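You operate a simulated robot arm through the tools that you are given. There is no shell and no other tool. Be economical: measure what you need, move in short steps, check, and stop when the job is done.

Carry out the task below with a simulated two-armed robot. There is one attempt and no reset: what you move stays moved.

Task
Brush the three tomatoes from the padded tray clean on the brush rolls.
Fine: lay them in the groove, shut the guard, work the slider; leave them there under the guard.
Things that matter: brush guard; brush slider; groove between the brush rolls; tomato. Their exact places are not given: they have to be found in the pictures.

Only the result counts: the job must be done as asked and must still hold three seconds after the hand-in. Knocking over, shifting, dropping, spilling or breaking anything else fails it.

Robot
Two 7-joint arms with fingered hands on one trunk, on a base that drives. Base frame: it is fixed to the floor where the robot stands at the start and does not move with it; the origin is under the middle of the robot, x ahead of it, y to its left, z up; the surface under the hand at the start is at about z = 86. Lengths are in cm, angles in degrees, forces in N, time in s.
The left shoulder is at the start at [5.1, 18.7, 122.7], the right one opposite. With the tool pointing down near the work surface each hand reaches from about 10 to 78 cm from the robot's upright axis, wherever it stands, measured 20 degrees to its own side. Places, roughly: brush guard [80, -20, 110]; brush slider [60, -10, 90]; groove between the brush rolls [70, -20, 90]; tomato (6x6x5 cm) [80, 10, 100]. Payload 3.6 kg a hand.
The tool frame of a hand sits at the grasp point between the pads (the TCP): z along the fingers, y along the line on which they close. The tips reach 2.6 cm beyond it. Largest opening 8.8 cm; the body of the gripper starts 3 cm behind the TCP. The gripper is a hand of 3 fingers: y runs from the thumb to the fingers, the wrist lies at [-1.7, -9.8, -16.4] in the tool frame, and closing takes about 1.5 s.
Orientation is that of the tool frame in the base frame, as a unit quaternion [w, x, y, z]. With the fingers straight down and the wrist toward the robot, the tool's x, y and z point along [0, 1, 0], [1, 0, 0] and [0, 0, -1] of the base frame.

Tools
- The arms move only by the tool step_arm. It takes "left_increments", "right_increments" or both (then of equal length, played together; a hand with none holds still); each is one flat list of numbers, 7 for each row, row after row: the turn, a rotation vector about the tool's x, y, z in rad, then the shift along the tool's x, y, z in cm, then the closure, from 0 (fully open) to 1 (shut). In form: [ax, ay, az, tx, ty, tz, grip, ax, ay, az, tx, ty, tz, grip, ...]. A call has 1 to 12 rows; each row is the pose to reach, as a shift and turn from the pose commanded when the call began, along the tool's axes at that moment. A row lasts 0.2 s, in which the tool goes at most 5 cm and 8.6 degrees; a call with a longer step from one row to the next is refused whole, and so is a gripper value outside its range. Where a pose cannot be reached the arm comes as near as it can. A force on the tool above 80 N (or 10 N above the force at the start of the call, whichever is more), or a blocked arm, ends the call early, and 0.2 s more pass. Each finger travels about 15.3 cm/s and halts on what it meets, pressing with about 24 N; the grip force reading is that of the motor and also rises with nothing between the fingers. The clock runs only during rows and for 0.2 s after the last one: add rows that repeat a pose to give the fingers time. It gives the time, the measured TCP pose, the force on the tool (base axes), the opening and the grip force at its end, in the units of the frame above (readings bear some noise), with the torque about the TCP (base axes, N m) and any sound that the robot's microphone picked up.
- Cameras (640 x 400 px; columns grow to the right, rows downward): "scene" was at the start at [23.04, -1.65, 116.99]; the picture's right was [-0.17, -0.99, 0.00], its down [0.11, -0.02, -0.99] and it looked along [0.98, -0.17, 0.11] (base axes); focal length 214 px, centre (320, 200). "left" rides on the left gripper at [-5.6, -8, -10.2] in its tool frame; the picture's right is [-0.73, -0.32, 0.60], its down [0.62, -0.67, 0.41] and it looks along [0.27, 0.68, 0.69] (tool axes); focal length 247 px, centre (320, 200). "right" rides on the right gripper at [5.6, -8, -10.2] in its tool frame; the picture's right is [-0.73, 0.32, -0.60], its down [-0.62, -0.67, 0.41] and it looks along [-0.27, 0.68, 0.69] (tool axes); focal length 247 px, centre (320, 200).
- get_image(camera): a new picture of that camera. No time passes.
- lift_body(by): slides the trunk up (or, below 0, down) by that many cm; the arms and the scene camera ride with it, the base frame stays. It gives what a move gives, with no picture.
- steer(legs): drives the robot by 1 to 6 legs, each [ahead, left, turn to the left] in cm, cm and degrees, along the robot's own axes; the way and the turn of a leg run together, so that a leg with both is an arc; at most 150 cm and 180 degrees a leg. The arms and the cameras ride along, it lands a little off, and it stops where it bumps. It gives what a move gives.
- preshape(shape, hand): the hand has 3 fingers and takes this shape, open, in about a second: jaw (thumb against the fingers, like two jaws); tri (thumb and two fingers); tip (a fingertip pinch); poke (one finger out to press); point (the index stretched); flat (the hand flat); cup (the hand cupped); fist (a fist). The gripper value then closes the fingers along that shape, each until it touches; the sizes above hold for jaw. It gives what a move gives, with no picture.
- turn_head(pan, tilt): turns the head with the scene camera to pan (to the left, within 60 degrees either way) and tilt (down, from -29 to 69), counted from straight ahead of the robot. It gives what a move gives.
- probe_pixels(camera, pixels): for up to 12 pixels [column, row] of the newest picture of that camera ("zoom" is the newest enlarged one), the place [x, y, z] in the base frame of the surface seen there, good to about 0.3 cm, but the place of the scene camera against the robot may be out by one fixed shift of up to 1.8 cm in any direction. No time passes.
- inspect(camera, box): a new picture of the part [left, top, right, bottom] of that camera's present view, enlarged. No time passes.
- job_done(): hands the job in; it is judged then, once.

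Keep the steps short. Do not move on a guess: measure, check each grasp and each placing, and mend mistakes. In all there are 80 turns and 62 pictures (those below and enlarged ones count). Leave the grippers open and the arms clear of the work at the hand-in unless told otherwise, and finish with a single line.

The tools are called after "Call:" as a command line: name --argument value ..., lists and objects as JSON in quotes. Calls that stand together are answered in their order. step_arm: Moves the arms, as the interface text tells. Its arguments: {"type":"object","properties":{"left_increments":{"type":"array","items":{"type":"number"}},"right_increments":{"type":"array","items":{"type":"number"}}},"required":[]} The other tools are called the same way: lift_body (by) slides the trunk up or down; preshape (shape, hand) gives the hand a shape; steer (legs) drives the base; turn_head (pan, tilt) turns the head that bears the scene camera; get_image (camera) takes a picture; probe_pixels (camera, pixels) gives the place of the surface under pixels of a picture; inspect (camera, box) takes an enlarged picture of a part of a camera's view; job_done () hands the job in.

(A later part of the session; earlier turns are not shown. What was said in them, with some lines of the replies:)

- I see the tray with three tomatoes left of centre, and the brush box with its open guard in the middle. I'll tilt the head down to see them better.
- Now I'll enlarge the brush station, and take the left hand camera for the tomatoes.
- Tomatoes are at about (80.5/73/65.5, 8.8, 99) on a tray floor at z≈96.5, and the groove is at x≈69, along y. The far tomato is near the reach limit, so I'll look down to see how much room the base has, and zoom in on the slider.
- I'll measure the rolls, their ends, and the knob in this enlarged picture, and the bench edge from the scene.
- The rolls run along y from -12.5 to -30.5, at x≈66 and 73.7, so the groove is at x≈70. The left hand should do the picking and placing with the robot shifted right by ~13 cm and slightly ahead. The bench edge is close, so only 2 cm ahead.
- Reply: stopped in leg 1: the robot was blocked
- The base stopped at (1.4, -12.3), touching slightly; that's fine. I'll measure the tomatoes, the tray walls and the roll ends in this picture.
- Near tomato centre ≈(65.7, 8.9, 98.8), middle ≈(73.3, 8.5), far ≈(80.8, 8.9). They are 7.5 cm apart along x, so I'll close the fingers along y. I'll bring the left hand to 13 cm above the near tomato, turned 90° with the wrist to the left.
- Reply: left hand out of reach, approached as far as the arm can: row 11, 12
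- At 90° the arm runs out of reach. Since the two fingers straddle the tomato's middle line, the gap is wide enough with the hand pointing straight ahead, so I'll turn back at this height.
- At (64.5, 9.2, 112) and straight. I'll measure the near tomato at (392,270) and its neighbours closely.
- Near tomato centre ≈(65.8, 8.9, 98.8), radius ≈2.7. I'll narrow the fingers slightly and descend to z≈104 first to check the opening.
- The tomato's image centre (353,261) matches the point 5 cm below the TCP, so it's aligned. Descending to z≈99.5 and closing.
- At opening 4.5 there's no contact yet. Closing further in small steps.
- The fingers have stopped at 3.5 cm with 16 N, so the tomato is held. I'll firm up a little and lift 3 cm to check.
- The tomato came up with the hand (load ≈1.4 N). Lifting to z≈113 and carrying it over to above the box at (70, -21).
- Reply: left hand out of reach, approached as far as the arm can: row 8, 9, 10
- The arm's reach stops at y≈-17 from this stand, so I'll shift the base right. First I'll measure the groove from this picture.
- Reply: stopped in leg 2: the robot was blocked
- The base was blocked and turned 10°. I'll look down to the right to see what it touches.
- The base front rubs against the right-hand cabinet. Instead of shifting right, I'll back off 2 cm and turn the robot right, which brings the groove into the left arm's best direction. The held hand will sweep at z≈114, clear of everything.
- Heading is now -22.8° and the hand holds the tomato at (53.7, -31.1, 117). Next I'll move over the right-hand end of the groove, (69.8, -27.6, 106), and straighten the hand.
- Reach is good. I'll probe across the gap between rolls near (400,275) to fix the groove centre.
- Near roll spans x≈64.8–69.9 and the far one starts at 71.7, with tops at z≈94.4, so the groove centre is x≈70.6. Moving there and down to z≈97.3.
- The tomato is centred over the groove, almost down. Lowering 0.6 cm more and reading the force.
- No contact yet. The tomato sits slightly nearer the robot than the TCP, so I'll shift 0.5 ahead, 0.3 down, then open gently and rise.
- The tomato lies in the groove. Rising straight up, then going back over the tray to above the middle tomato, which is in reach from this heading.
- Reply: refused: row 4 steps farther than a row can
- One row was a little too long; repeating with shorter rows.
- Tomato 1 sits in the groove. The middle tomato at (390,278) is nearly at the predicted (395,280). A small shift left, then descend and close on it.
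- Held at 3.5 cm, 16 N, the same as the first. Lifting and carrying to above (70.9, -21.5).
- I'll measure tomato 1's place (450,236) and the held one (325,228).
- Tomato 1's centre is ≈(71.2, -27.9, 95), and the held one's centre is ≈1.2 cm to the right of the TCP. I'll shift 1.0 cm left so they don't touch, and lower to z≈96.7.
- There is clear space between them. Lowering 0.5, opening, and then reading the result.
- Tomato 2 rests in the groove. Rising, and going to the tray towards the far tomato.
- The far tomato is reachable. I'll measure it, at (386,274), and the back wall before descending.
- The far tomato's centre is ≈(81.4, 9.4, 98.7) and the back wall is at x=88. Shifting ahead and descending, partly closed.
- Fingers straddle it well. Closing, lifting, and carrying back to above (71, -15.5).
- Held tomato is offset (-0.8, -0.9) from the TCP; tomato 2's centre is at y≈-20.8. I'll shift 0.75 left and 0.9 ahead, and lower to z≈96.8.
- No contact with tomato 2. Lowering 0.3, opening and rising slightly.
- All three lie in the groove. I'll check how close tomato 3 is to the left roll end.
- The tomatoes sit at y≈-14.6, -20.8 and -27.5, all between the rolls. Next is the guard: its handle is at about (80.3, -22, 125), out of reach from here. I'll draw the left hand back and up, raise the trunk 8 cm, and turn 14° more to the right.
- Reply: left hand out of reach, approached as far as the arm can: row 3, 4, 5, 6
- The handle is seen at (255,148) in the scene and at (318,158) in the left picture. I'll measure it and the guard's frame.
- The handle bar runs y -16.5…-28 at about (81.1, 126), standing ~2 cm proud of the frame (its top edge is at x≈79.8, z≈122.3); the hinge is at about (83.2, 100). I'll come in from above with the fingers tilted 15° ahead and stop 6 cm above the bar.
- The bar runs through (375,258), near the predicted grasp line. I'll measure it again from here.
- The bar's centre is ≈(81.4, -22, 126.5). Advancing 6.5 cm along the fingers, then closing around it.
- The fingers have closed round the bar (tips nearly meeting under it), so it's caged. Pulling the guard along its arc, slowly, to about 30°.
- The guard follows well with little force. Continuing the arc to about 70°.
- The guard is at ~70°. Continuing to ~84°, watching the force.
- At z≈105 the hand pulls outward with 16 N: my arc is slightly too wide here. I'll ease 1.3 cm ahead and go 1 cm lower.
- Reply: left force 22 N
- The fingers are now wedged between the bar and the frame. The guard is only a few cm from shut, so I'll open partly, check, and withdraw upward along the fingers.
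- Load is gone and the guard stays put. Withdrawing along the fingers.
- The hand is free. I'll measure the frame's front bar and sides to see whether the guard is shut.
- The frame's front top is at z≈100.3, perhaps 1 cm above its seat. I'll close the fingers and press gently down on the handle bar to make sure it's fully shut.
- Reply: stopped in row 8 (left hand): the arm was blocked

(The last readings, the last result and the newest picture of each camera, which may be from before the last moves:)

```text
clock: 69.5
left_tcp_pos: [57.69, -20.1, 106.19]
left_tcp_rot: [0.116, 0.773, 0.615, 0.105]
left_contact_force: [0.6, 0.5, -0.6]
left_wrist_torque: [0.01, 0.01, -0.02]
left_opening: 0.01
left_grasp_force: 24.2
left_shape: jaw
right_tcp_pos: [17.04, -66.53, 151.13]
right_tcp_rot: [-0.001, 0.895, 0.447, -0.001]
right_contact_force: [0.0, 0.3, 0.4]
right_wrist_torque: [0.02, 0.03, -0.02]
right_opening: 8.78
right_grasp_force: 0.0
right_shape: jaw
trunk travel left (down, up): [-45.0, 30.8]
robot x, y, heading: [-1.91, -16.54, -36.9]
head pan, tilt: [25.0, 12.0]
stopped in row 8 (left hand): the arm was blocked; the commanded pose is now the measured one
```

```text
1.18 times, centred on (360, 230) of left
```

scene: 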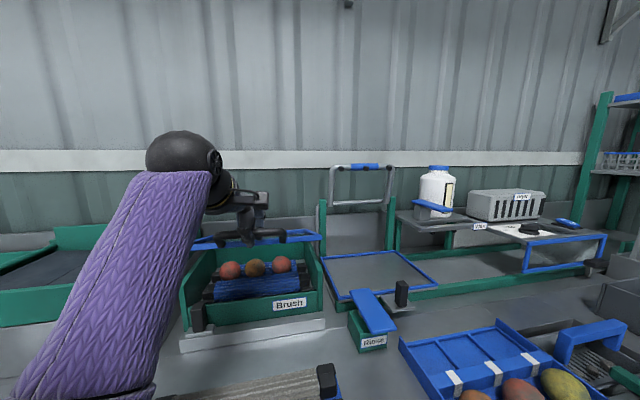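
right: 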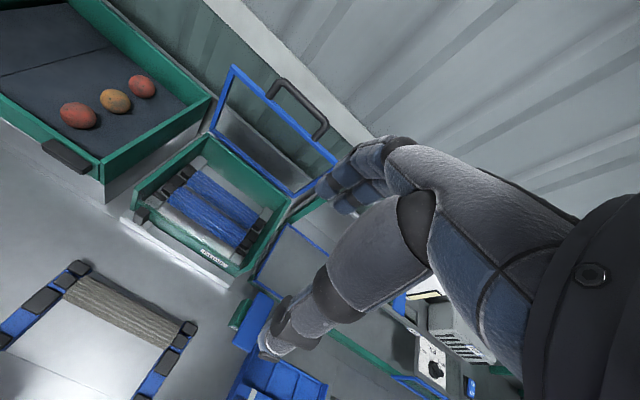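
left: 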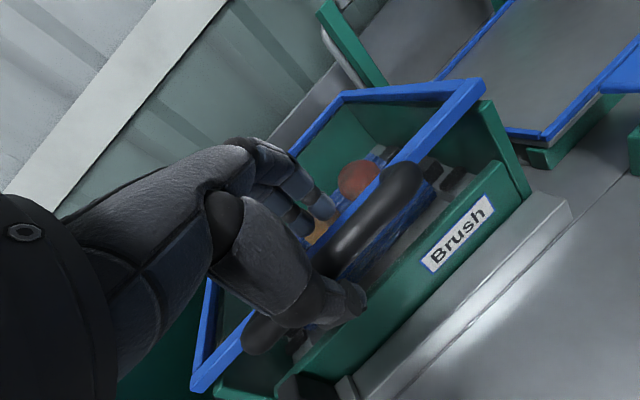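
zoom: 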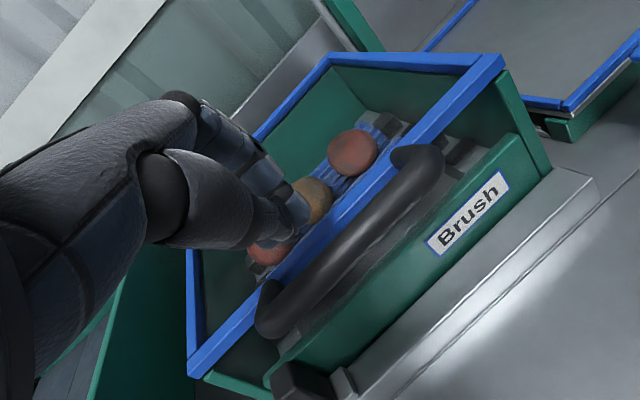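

The arm was blocked though the hand feels no force. I'll check where the arm is, and the guard's height.

Call:
probe_pixels --camera "zoom" --pixels '[[480, 80], [400, 160], [200, 360], [440, 65], [330, 62], [360, 215], [497, 100], [270, 265], [535, 140], [210, 375]]'

Call:
get_image --camera "scene"

```text
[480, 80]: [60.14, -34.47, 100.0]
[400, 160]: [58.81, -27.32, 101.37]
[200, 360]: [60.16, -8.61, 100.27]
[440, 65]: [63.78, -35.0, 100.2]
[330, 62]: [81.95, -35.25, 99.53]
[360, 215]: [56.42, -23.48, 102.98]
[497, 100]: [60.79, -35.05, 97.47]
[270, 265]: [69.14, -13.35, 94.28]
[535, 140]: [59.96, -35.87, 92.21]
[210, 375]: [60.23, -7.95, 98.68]
```

```text
7 pictures are left
```

scene: 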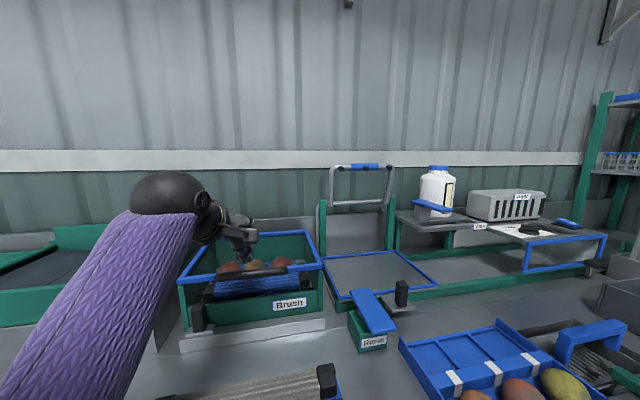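

The frame's top reads z≈100 at the front, side and back, so the guard lies flat: it's shut. The blocked arm was just folded too tightly. Next is the slider knob at ≈(58.2, -10.9, 92.5), in front of the box. I'll raise the hand, straighten it, then back the robot off 10 cm for elbow room.

Call:
step_arm --left_increments '[0, 0, 0, 0, 1, -3.8, 1, 0, 0, 0, 0, 2, -7.6, 0.5, 0.06, 0, 0, 0, 3, -11.4, 0, 0.13, 0, 0, 0, 4, -15.2, 0, 0.26, 0, 0, 0, 4.5, -17, 0, 0.26, 0, 0, 0, 4.5, -17, 0]'

Call:
steer --legs '[[-10, 0, 0]]'

```text
clock: 70.9
left_tcp_pos: [56.57, -20.4, 123.56]
left_tcp_rot: [0.014, 0.782, 0.623, 0.021]
left_contact_force: [0.6, 0.4, -0.7]
left_wrist_torque: [-0.01, 0.04, 0.02]
left_opening: 8.76
left_grasp_force: 0.1
left_shape: jaw
right_tcp_pos: [17.07, -66.48, 151.15]
right_tcp_rot: [0.0, 0.895, 0.447, 0.0]
right_contact_force: [0.0, -1.0, 0.1]
right_wrist_torque: [-0.01, 0.01, 0.0]
right_opening: 8.79
right_grasp_force: 0.0
right_shape: jaw
trunk travel left (down, up): [-45.0, 30.8]
robot x, y, heading: [-2.34, -16.54, -36.7]
head pan, tilt: [25.0, 12.0]
```

```text
clock: 72.0
left_tcp_pos: [48.37, -14.46, 123.69]
left_tcp_rot: [0.017, 0.781, 0.623, 0.023]
left_contact_force: [-0.3, 0.0, -0.6]
left_wrist_torque: [-0.03, -0.02, 0.0]
left_opening: 8.77
left_grasp_force: 0.1
left_shape: jaw
right_tcp_pos: [8.9, -60.39, 151.21]
right_tcp_rot: [-0.001, 0.895, 0.447, 0.0]
right_contact_force: [0.1, -0.6, 0.5]
right_wrist_torque: [0.03, -0.02, 0.03]
right_opening: 8.77
right_grasp_force: 0.0
right_shape: jaw
trunk travel left (down, up): [-45.0, 30.8]
robot x, y, heading: [-10.33, -10.31, -36.7]
head pan, tilt: [25.0, 12.0]
```

Now turning the hand 77° so its fingers will close along y across the knob.

Call:
step_arm --left_increments '[0, 0, 0.135, 0, 0, 0, 0, 0, 0, 0.27, 0, 0, 0, 0, 0, 0, 0.405, 0, 0, 0, 0, 0, 0, 0.54, 0, 0, 0, 0, 0, 0, 0.675, 0, 0, 0, 0, 0, 0, 0.81, 0, 0, 0, 0, 0, 0, 0.945, 0, 0, 0, 0, 0, 0, 1.08, 0, 0, 0, 0, 0, 0, 1.215, 0, 0, 0, 0, 0, 0, 1.347, 0, 0, 0, 0, 0, 0, 1.347, 0, 0, 0, 0]'

```text
clock: 74.4
left_tcp_pos: [51.13, -14.16, 123.01]
left_tcp_rot: [0.006, 0.999, 0.033, 0.031]
left_contact_force: [0.1, 0.4, 0.3]
left_wrist_torque: [-0.03, 0.01, 0.03]
left_opening: 8.76
left_grasp_force: 0.1
left_shape: jaw
left hand out of reach, approached as far as the arm can: row 4, 5, 6, 7, 8, 9, 10
right_tcp_pos: [9.06, -60.64, 151.24]
right_tcp_rot: [0.0, 0.895, 0.446, -0.001]
right_contact_force: [0.3, 0.4, 0.0]
right_wrist_torque: [0.01, -0.06, 0.0]
right_opening: 8.77
right_grasp_force: 0.1
right_shape: jaw
trunk travel left (down, up): [-45.0, 30.8]
robot x, y, heading: [-10.04, -10.74, -37.0]
head pan, tilt: [25.0, 12.0]
```

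I'll back off a further 12 cm to avoid the near limit, then read the pose.

Call:
steer --legs '[[-12, 0, 0]]'

```text
clock: 75.7
left_tcp_pos: [41.38, -6.94, 122.92]
left_tcp_rot: [0.006, 0.999, 0.035, 0.029]
left_contact_force: [0.2, 0.2, 0.1]
left_wrist_torque: [-0.01, -0.04, 0.01]
left_opening: 8.76
left_grasp_force: 0.2
left_shape: jaw
right_tcp_pos: [-0.73, -53.23, 151.23]
right_tcp_rot: [0.0, 0.895, 0.446, -0.001]
right_contact_force: [-1.0, 0.1, 0.6]
right_wrist_torque: [-0.02, -0.02, 0.0]
right_opening: 8.77
right_grasp_force: 0.0
right_shape: jaw
trunk travel left (down, up): [-45.0, 30.8]
robot x, y, heading: [-20.06, -3.01, -36.9]
head pan, tilt: [25.0, 12.0]
```

Tilting the fingers ahead by ~56° and moving to a pre-point in front of the knob, (48, -10.9, 100).

Call:
step_arm --left_increments '[0, 0.109, 0, 0.55, 0.46, 2.6, 0, 0, 0.218, 0, 1.1, 0.92, 5.2, 0, 0, 0.327, 0, 1.65, 1.38, 7.8, 0, 0, 0.436, 0, 2.2, 1.84, 10.4, 0, 0, 0.544, 0, 2.76, 2.31, 13, 0, 0, 0.653, 0, 3.31, 2.77, 15.6, 0, 0, 0.762, 0, 3.86, 3.23, 18.2, 0, 0, 0.871, 0, 4.41, 3.69, 20.8, 0, 0, 0.98, 0, 4.96, 4.15, 23.4, 0, 0, 0.98, 0, 4.96, 4.15, 23.4, 0]'

Call:
get_image --camera "left"

```text
clock: 77.9
left_tcp_pos: [53.26, -9.28, 98.92]
left_tcp_rot: [-0.011, 0.868, 0.033, 0.496]
left_contact_force: [0.1, 0.3, 1.4]
left_wrist_torque: [-0.04, 0.03, -0.03]
left_opening: 8.77
left_grasp_force: 0.1
left_shape: jaw
left hand out of reach, approached as far as the arm can: row 7, 8, 9, 10
right_tcp_pos: [-0.81, -53.28, 151.21]
right_tcp_rot: [-0.001, 0.895, 0.446, 0.0]
right_contact_force: [0.1, -0.3, 0.2]
right_wrist_torque: [0.02, -0.02, 0.0]
right_opening: 8.78
right_grasp_force: 0.1
right_shape: jaw
trunk travel left (down, up): [-45.0, 30.8]
robot x, y, heading: [-19.77, -3.3, -36.6]
head pan, tilt: [25.0, 12.0]
```

```text
6 pictures are left
```

left: 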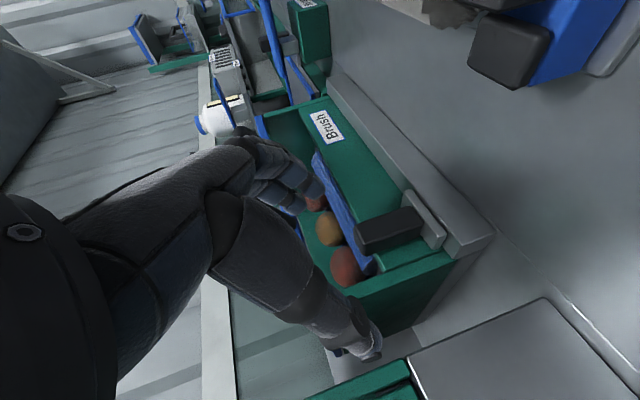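

I see the knob at (395,230) on its grey bracket. Measuring it.

Call:
probe_pixels --camera "left" --pixels '[[395, 230], [365, 228], [365, 245], [412, 215], [412, 240], [395, 250], [425, 205], [435, 240], [380, 180], [345, 95], [470, 240], [340, 200]]'

Call:
inspect --camera "left" --box '[290, 130, 510, 300]'

```text
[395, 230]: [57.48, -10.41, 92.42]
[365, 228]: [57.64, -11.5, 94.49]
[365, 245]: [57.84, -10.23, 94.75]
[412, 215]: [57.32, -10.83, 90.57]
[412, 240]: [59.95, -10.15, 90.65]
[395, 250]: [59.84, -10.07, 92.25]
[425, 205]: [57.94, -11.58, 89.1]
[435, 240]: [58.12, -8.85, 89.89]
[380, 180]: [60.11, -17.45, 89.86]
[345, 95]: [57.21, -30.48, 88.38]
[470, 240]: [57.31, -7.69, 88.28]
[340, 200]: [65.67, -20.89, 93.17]
```

```text
2.35 times, centred on (400, 215) of left
```

zoom: 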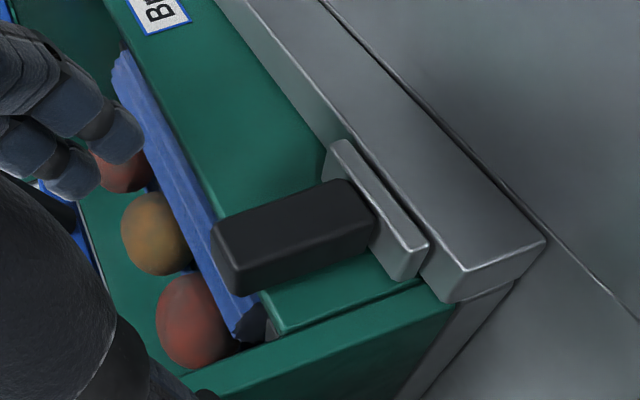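

The knob spans y -10.1…-11.9, z 90–95, x≈57.4–59, and slides along the ledge at z 88. Lining up and advancing with the fingers open around it.

Call:
step_arm --left_increments '[0, 0, 0, -1.7, 1, 0, 0, 0, 0, 0, -3.4, 1.95, 0, 0, 0, 0, 0, -3.4, 1.95, 3, 0, 0, 0, 0, -3.4, 1.95, 5.6, 0, 0, 0, 0, -3.4, 1.95, 5.6, 0]'

Call:
get_image --camera "left"

```text
clock: 79.1
left_tcp_pos: [56.34, -11.14, 93.05]
left_tcp_rot: [-0.011, 0.868, 0.032, 0.495]
left_contact_force: [0.3, 0.3, -0.1]
left_wrist_torque: [0.0, 0.01, -0.01]
left_opening: 8.82
left_grasp_force: 0.1
left_shape: jaw
left hand out of reach, approached as far as the arm can: row 1, 2
right_tcp_pos: [-0.78, -53.39, 151.14]
right_tcp_rot: [-0.002, 0.895, 0.446, 0.001]
right_contact_force: [0.7, 0.1, 0.3]
right_wrist_torque: [0.01, 0.0, -0.03]
right_opening: 8.78
right_grasp_force: 0.1
right_shape: jaw
trunk travel left (down, up): [-45.0, 30.8]
robot x, y, heading: [-20.4, -2.59, -36.9]
head pan, tilt: [25.0, 12.0]
```

```text
4 pictures are left
```

left: 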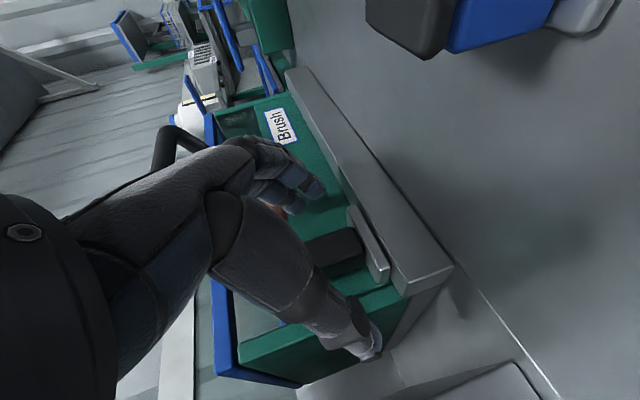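

The knob lies between thumb and fingers. Closing on it.

Call:
step_arm --left_increments '[0, 0, 0, 0, 0, 0, 0.3, 0, 0, 0, 0, 0, 0, 0.6, 0, 0, 0, 0, 0, 0, 0.85, 0, 0, 0, 0, 0, 0, 0.95, 0, 0, 0, 0, 0, 0, 0.95, 0, 0, 0, 0, 0, 0, 0.95]'

Call:
step_arm --left_increments '[0, 0, 0, 0, 0.7, 0, 0.95, 0, 0, 0, 0, 1.5, 0, 0.95, 0, 0, 0, 0, 2.5, 0, 0.95, 0, 0, 0, 0, 3.5, 0, 0.95, 0, 0, 0, 0, 3.5, 0, 0.95]'

Call:
get_image --camera "left"

```text
clock: 80.5
left_tcp_pos: [56.43, -11.1, 93.0]
left_tcp_rot: [-0.011, 0.868, 0.033, 0.495]
left_contact_force: [0.3, -2.3, -0.1]
left_wrist_torque: [0.09, 0.01, -0.15]
left_opening: 1.6
left_grasp_force: 23.8
left_shape: jaw
right_tcp_pos: [-0.74, -53.34, 151.04]
right_tcp_rot: [0.0, 0.895, 0.446, -0.001]
right_contact_force: [0.2, -0.1, -0.5]
right_wrist_torque: [-0.01, -0.02, -0.02]
right_opening: 8.76
right_grasp_force: 0.1
right_shape: jaw
trunk travel left (down, up): [-45.0, 30.8]
robot x, y, heading: [-20.02, -3.56, -36.8]
head pan, tilt: [25.0, 12.0]
```

```text
clock: 81.7
left_tcp_pos: [56.6, -14.53, 93.11]
left_tcp_rot: [-0.01, 0.869, 0.032, 0.495]
left_contact_force: [-11.8, 0.3, -1.7]
left_wrist_torque: [0.16, 0.1, -0.12]
left_opening: 1.62
left_grasp_force: 24.3
left_shape: jaw
right_tcp_pos: [-0.97, -53.2, 151.25]
right_tcp_rot: [-0.001, 0.895, 0.447, 0.001]
right_contact_force: [0.1, 0.3, 1.0]
right_wrist_torque: [0.0, -0.06, 0.0]
right_opening: 8.79
right_grasp_force: 0.0
right_shape: jaw
trunk travel left (down, up): [-45.0, 30.8]
robot x, y, heading: [-19.94, -3.57, -37.0]
head pan, tilt: [25.0, 12.0]
```

```text
3 pictures are left
```

left: 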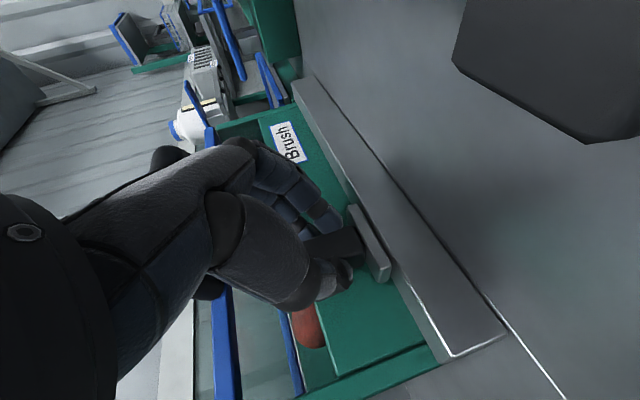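

The slider follows along -y. Before going on, I'll measure the black block at the upper right, which lies near the hand's path, and the ledge end.

Call:
probe_pixels --camera "left" --pixels '[[550, 50], [580, 135], [465, 60], [620, 120], [480, 10], [580, 100], [630, 60], [310, 90], [370, 230], [440, 350]]'

```text
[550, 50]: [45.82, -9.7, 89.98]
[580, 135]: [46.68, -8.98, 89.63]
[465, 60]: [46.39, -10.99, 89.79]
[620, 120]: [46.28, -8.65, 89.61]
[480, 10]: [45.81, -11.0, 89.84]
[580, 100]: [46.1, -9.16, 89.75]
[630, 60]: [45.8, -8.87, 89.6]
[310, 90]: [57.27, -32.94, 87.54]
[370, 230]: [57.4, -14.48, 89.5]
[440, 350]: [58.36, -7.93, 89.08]
```

The block's top is at z≈90, and my camera would pass above it with little room. I'll tilt the hand ~11° steeper, lifting its rear, and continue sliding straight along -y.

Call:
step_arm --left_increments '[0, -0.1, 0, 0.18, 0, -0.08, 0.95, 0, -0.2, 0, 0.37, 0, -0.15, 0.95, 0, -0.2, 0, 0.3, 1.5, -0.23, 0.95, 0, -0.2, 0, 0.23, 3, -0.31, 0.95, 0, -0.2, 0, 0.16, 4.5, -0.38, 0.95, 0, -0.2, 0, 0.09, 6, -0.46, 0.95, 0, -0.2, 0, 0.03, 7.5, -0.54, 0.95, 0, -0.2, 0, -0.04, 9, -0.62, 0.95, 0, -0.2, 0, -0.04, 9, -0.62, 0.95]'

```text
clock: 83.7
left_tcp_pos: [56.75, -23.09, 93.44]
left_tcp_rot: [-0.009, 0.912, 0.036, 0.408]
left_contact_force: [6.8, 1.3, -7.8]
left_wrist_torque: [0.04, -0.05, -0.21]
left_opening: 1.58
left_grasp_force: 24.4
left_shape: jaw
left hand out of reach, approached as far as the arm can: row 8, 9
right_tcp_pos: [-0.47, -53.36, 151.16]
right_tcp_rot: [-0.002, 0.895, 0.447, -0.001]
right_contact_force: [-0.2, 0.3, 0.0]
right_wrist_torque: [0.0, -0.01, -0.01]
right_opening: 8.8
right_grasp_force: 0.0
right_shape: jaw
trunk travel left (down, up): [-45.0, 30.8]
robot x, y, heading: [-19.92, -3.47, -36.9]
head pan, tilt: [25.0, 12.0]
```

The slider followed to y≈-23, where the arm's reach ends. I'll release it, withdraw the hand, and shift the base 12 cm to the right to finish the stroke.

Call:
step_arm --left_increments '[0, 0, 0, 0, 0, 0, 0.6, 0, 0, 0, 0, 0, 0, 0.2, 0, 0, 0, 0, 0, 0, 0, 0, 0, 0, 0, 0, 0, 0, 0, 0, 0, 0, 0, -3, 0, 0, 0, 0, 0, 0, -6, 0, 0, 0, 0, 0, 0, -9, 0, 0, 0, 0, 0, -4, -9, 0, 0, 0, 0, 0, -8, -9, 0, 0, 0, 0, 0, -8, -9, 0]'

Call:
steer --legs '[[7.2, -9.6, 0]]'

Call:
get_image --camera "left"

```text
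clock: 85.9
left_tcp_pos: [49.13, -15.57, 99.5]
left_tcp_rot: [-0.008, 0.913, 0.033, 0.406]
left_contact_force: [0.0, 0.7, -0.4]
left_wrist_torque: [0.02, -0.01, -0.02]
left_opening: 8.75
left_grasp_force: 0.1
left_shape: jaw
right_tcp_pos: [-0.69, -53.22, 151.14]
right_tcp_rot: [-0.001, 0.895, 0.447, 0.0]
right_contact_force: [0.1, 0.4, -0.6]
right_wrist_torque: [0.01, -0.01, -0.01]
right_opening: 8.78
right_grasp_force: 0.0
right_shape: jaw
trunk travel left (down, up): [-45.0, 30.8]
robot x, y, heading: [-19.85, -3.16, -37.2]
head pan, tilt: [25.0, 12.0]
```

```text
clock: 87.1
left_tcp_pos: [49.15, -27.54, 99.47]
left_tcp_rot: [-0.009, 0.913, 0.035, 0.407]
left_contact_force: [-0.1, 0.3, 0.1]
left_wrist_torque: [0.03, 0.02, 0.03]
left_opening: 8.78
left_grasp_force: 0.1
left_shape: jaw
right_tcp_pos: [-0.63, -65.42, 151.16]
right_tcp_rot: [-0.002, 0.894, 0.447, 0.0]
right_contact_force: [-0.2, -0.3, 0.7]
right_wrist_torque: [0.04, -0.03, 0.05]
right_opening: 8.79
right_grasp_force: 0.0
right_shape: jaw
trunk travel left (down, up): [-45.0, 30.8]
robot x, y, heading: [-19.83, -15.63, -37.0]
head pan, tilt: [25.0, 12.0]
```

```text
2 pictures are left
```

left: 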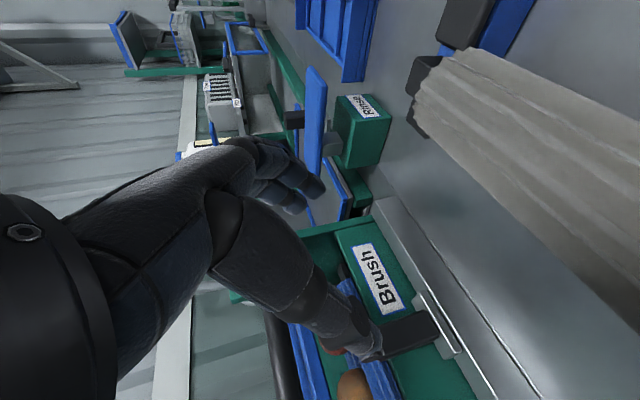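

The knob is at (410,335). Measuring it, the plate, and the roller top beside the hand.

Call:
probe_pixels --camera "left" --pixels '[[410, 335], [430, 325], [385, 350], [450, 340], [420, 295], [385, 215], [480, 100], [500, 150], [470, 75], [600, 200], [365, 145], [320, 180]]'

```text
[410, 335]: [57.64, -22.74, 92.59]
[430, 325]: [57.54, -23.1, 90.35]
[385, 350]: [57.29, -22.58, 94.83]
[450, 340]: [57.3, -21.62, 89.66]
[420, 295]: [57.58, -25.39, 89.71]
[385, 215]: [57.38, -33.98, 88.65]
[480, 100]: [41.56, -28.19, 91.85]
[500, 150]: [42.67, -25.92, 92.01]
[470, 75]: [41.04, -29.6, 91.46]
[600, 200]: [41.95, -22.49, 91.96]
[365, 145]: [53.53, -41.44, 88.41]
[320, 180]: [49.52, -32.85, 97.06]
```

The knob stayed at y≈-23.3. Re-approaching and gripping it.

Call:
step_arm --left_increments '[0, 0, 0, 0.8, -3.7, 0, 0, 0, 0, 0, 0.8, -3.7, 3.3, 0, 0, 0, 0, 0.8, -3.7, 6.6, 0, 0, 0, 0, 0.8, -3.7, 9.8, 0, 0, 0, 0, 0.8, -3.7, 9.8, 0, 0, 0, 0, 0.8, -3.7, 9.8, 0.4, 0, 0, 0, 0.8, -3.7, 9.8, 0.8, 0, 0, 0, 0.8, -3.7, 9.8, 0.95, 0, 0, 0, 0.8, -3.7, 9.8, 0.95, 0, 0, 0, 0.8, -3.7, 9.8, 0.95]'

```text
clock: 89.3
left_tcp_pos: [56.65, -23.56, 93.54]
left_tcp_rot: [-0.008, 0.913, 0.035, 0.406]
left_contact_force: [1.7, -2.3, -1.1]
left_wrist_torque: [0.03, -0.02, -0.17]
left_opening: 1.42
left_grasp_force: 23.7
left_shape: jaw
right_tcp_pos: [-0.73, -65.52, 151.17]
right_tcp_rot: [0.0, 0.895, 0.446, -0.001]
right_contact_force: [0.6, 0.2, 0.5]
right_wrist_torque: [0.01, -0.03, 0.01]
right_opening: 8.78
right_grasp_force: 0.0
right_shape: jaw
trunk travel left (down, up): [-45.0, 30.8]
robot x, y, heading: [-19.93, -15.26, -37.0]
head pan, tilt: [25.0, 12.0]
```

Gripped (1.4 cm, 24 N). Sliding further along -y in small rows until the stop.

Call:
step_arm --left_increments '[0, 0, 0, -0.06, 1, -0.05, 0.95, 0, 0, 0, -0.12, 2, -0.09, 0.95, 0, 0, 0, -0.17, 3, -0.14, 0.95, 0, 0, 0, -0.23, 4, -0.18, 0.95, 0, 0, 0, -0.29, 5, -0.23, 0.95, 0, 0, 0, -0.35, 6, -0.28, 0.95, 0, 0, 0, -0.41, 7, -0.32, 0.95, 0, 0, 0, -0.46, 8, -0.37, 0.95, 0, 0, 0, -0.46, 8, -0.37, 0.95]'

```text
clock: 91.3
left_tcp_pos: [56.6, -31.04, 93.31]
left_tcp_rot: [-0.01, 0.913, 0.036, 0.406]
left_contact_force: [0.9, 18.7, 4.2]
left_wrist_torque: [0.37, -0.02, 0.29]
left_opening: 1.49
left_grasp_force: 23.8
left_shape: jaw
right_tcp_pos: [-0.68, -64.97, 151.24]
right_tcp_rot: [0.0, 0.895, 0.447, 0.0]
right_contact_force: [-0.8, 0.1, 0.4]
right_wrist_torque: [0.01, 0.0, -0.02]
right_opening: 8.77
right_grasp_force: 0.1
right_shape: jaw
trunk travel left (down, up): [-45.0, 30.8]
robot x, y, heading: [-20.13, -15.34, -36.8]
head pan, tilt: [25.0, 12.0]
```

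The force rose to 19 N along y, so the stop is at y≈-31. "Working" the slider may mean more than one stroke, so I'll run it back and then out again, ending at the far stop. Back stroke now.

Call:
step_arm --left_increments '[0, 0, 0, -0.03, 0.5, -0.02, 0.95, 0, 0, 0, 0.03, -1, 0.03, 0.95, 0, 0, 0, 0.14, -3, 0.12, 0.95, 0, 0, 0, 0.25, -5, 0.2, 0.95, 0, 0, 0, 0.36, -7, 0.3, 0.95, 0, 0, 0, 0.48, -9, 0.4, 0.95, 0, 0, 0, 0.6, -11, 0.5, 0.95, 0, 0, 0, 0.71, -13, 0.58, 0.95, 0, 0, 0, 0.83, -15, 0.66, 0.95, 0, 0, 0, 0.94, -17, 0.75, 0.95, 0, 0, 0, 1.06, -19, 0.84, 0.95, 0, 0, 0, 1.06, -19, 0.84, 0.95]'

```text
clock: 93.9
left_tcp_pos: [56.7, -12.33, 93.34]
left_tcp_rot: [-0.009, 0.913, 0.034, 0.407]
left_contact_force: [0.4, -0.6, 1.7]
left_wrist_torque: [0.04, -0.05, -0.2]
left_opening: 1.42
left_grasp_force: 24.1
left_shape: jaw
right_tcp_pos: [-0.76, -65.35, 151.22]
right_tcp_rot: [-0.001, 0.894, 0.448, 0.0]
right_contact_force: [1.0, -0.7, 0.2]
right_wrist_torque: [-0.02, 0.03, -0.03]
right_opening: 8.79
right_grasp_force: 0.0
right_shape: jaw
trunk travel left (down, up): [-45.0, 30.8]
robot x, y, heading: [-19.87, -15.99, -36.8]
head pan, tilt: [25.0, 12.0]
```

Smooth, with the knob still gripped. Outward stroke again to the far stop.

Call:
step_arm --left_increments '[0, 0, 0, 0.06, -1, 0.05, 0.95, 0, 0, 0, -0.06, 1, -0.05, 0.95, 0, 0, 0, -0.17, 3, -0.14, 0.95, 0, 0, 0, -0.29, 5, -0.23, 0.95, 0, 0, 0, -0.41, 7, -0.32, 0.95, 0, 0, 0, -0.52, 9, -0.41, 0.95, 0, 0, 0, -0.64, 11, -0.5, 0.95, 0, 0, 0, -0.75, 13, -0.6, 0.95, 0, 0, 0, -0.87, 15, -0.69, 0.95, 0, 0, 0, -0.99, 17, -0.78, 0.95, 0, 0, 0, -1.1, 18.9, -0.87, 0.95, 0, 0, 0, -1.1, 18.9, -0.87, 0.95]'

```text
clock: 96.5
left_tcp_pos: [56.63, -30.93, 93.24]
left_tcp_rot: [-0.01, 0.913, 0.036, 0.407]
left_contact_force: [0.4, 15.1, 2.0]
left_wrist_torque: [0.28, 0.0, 0.2]
left_opening: 1.47
left_grasp_force: 24.0
left_shape: jaw
right_tcp_pos: [-0.59, -65.13, 151.22]
right_tcp_rot: [0.001, 0.894, 0.447, 0.001]
right_contact_force: [-1.1, -0.3, -0.2]
right_wrist_torque: [-0.02, -0.01, 0.0]
right_opening: 8.77
right_grasp_force: 0.1
right_shape: jaw
trunk travel left (down, up): [-45.0, 30.8]
robot x, y, heading: [-19.86, -15.52, -36.7]
head pan, tilt: [25.0, 12.0]
```

At the far stop again (15 N). Releasing, withdrawing along the fingers, then checking with a scene picture.

Call:
step_arm --left_increments '[0, 0, 0, 0, 0, 0, 0.7, 0, 0, 0, 0, 0, 0, 0.4, 0, 0, 0, 0, 0, 0, 0.2, 0, 0, 0, 0, 0, 0, 0.1, 0, 0, 0, 0, 0, -3, 0.1, 0, 0, 0, 0, 0, -6, 0.1, 0, 0, 0, 0, 0, -9, 0, 0, 0, 0, 2, -2, -12, 0, 0, 0, 0, 5, -4, -14, 0, 0, 0, 0, 8, -6, -15, 0, 0, 0, 0, 8, -6, -15, 0]'

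Call:
turn_head --pan 38 --tilt 22

Call:
get_image --camera "scene"

```text
clock: 98.9
left_tcp_pos: [50.47, -25.65, 109.48]
left_tcp_rot: [-0.009, 0.913, 0.034, 0.407]
left_contact_force: [0.5, 0.1, 0.3]
left_wrist_torque: [0.05, 0.01, 0.0]
left_opening: 8.78
left_grasp_force: 0.0
left_shape: jaw
right_tcp_pos: [-0.71, -65.44, 151.19]
right_tcp_rot: [0.0, 0.895, 0.446, -0.001]
right_contact_force: [0.1, 0.0, -0.1]
right_wrist_torque: [0.01, -0.03, -0.01]
right_opening: 8.79
right_grasp_force: 0.1
right_shape: jaw
trunk travel left (down, up): [-45.0, 30.8]
robot x, y, heading: [-19.78, -15.35, -36.8]
head pan, tilt: [25.0, 12.0]
```

```text
clock: 99.7
left_tcp_pos: [50.48, -25.71, 109.27]
left_tcp_rot: [-0.008, 0.913, 0.035, 0.407]
left_contact_force: [0.4, -0.2, 0.5]
left_wrist_torque: [-0.03, 0.02, 0.02]
left_opening: 8.74
left_grasp_force: 0.0
left_shape: jaw
right_tcp_pos: [-0.65, -65.32, 151.13]
right_tcp_rot: [-0.001, 0.895, 0.447, 0.001]
right_contact_force: [-0.6, -0.2, -0.3]
right_wrist_torque: [0.01, 0.0, -0.02]
right_opening: 8.76
right_grasp_force: 0.0
right_shape: jaw
trunk travel left (down, up): [-45.0, 30.8]
robot x, y, heading: [-19.51, -15.35, -36.6]
head pan, tilt: [38.0, 22.0]
```

```text
1 pictures are left
```

scene: 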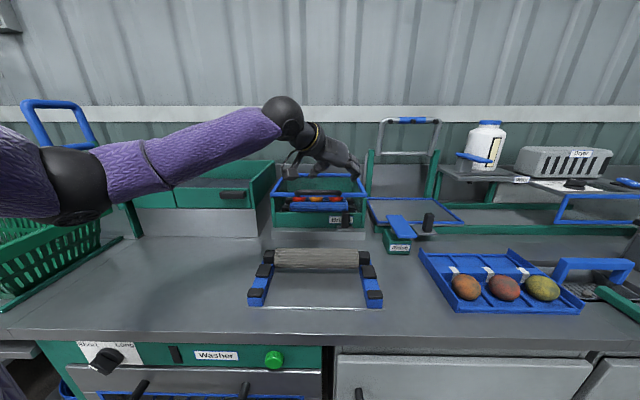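

The guard is shut and the slider is at the right stop. I'll move the hand farther clear and use the last picture for a close look.

Call:
step_arm --left_increments '[0, 0, 0, 2, -1.5, -3, 0, 0, 0, 0, 4, -3, -6, 0, 0, 0, 0, 6, -5, -9, 0, 0, 0, 0, 8, -7, -12, 0, 0, 0, 0, 8, -7, -12, 0]'

Call:
inspect --camera "scene" --box '[250, 150, 390, 260]'

Call:
probe_pixels --camera "zoom" --pixels '[[220, 215], [320, 215], [400, 215], [480, 290], [110, 190], [520, 200], [320, 125]]'

```text
clock: 100.8
left_tcp_pos: [46.34, -18.74, 123.11]
left_tcp_rot: [-0.009, 0.913, 0.035, 0.406]
left_contact_force: [0.9, -0.4, -0.1]
left_wrist_torque: [-0.02, 0.0, -0.02]
left_opening: 8.77
left_grasp_force: 0.0
left_shape: jaw
right_tcp_pos: [-0.62, -65.34, 151.05]
right_tcp_rot: [0.0, 0.895, 0.446, 0.0]
right_contact_force: [-0.1, -0.6, 0.3]
right_wrist_torque: [-0.02, 0.0, 0.01]
right_opening: 8.76
right_grasp_force: 0.0
right_shape: jaw
trunk travel left (down, up): [-45.0, 30.8]
robot x, y, heading: [-20.17, -15.51, -37.3]
head pan, tilt: [38.0, 22.0]
```

```text
3.64 times, centred on (320, 205) of scene
```

zoom: 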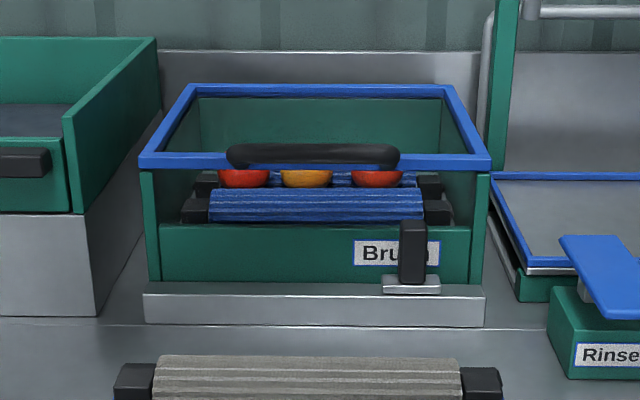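

```text
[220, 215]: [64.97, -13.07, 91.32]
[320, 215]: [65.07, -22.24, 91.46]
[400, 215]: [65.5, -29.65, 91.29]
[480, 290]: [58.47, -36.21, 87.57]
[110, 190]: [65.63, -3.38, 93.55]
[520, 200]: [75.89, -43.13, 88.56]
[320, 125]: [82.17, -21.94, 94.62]
```

The three tomatoes are now bright and clean, lying in the groove under the shut guard. The slider is at its far stop, and the hands are open and clear. Handing in.

Call:
job_done

```text
The job is handed in.
```

The three tomatoes are brushed clean and lie in the groove under the shut guard; I ran the slider out, back and out again, and left it at its far stop.
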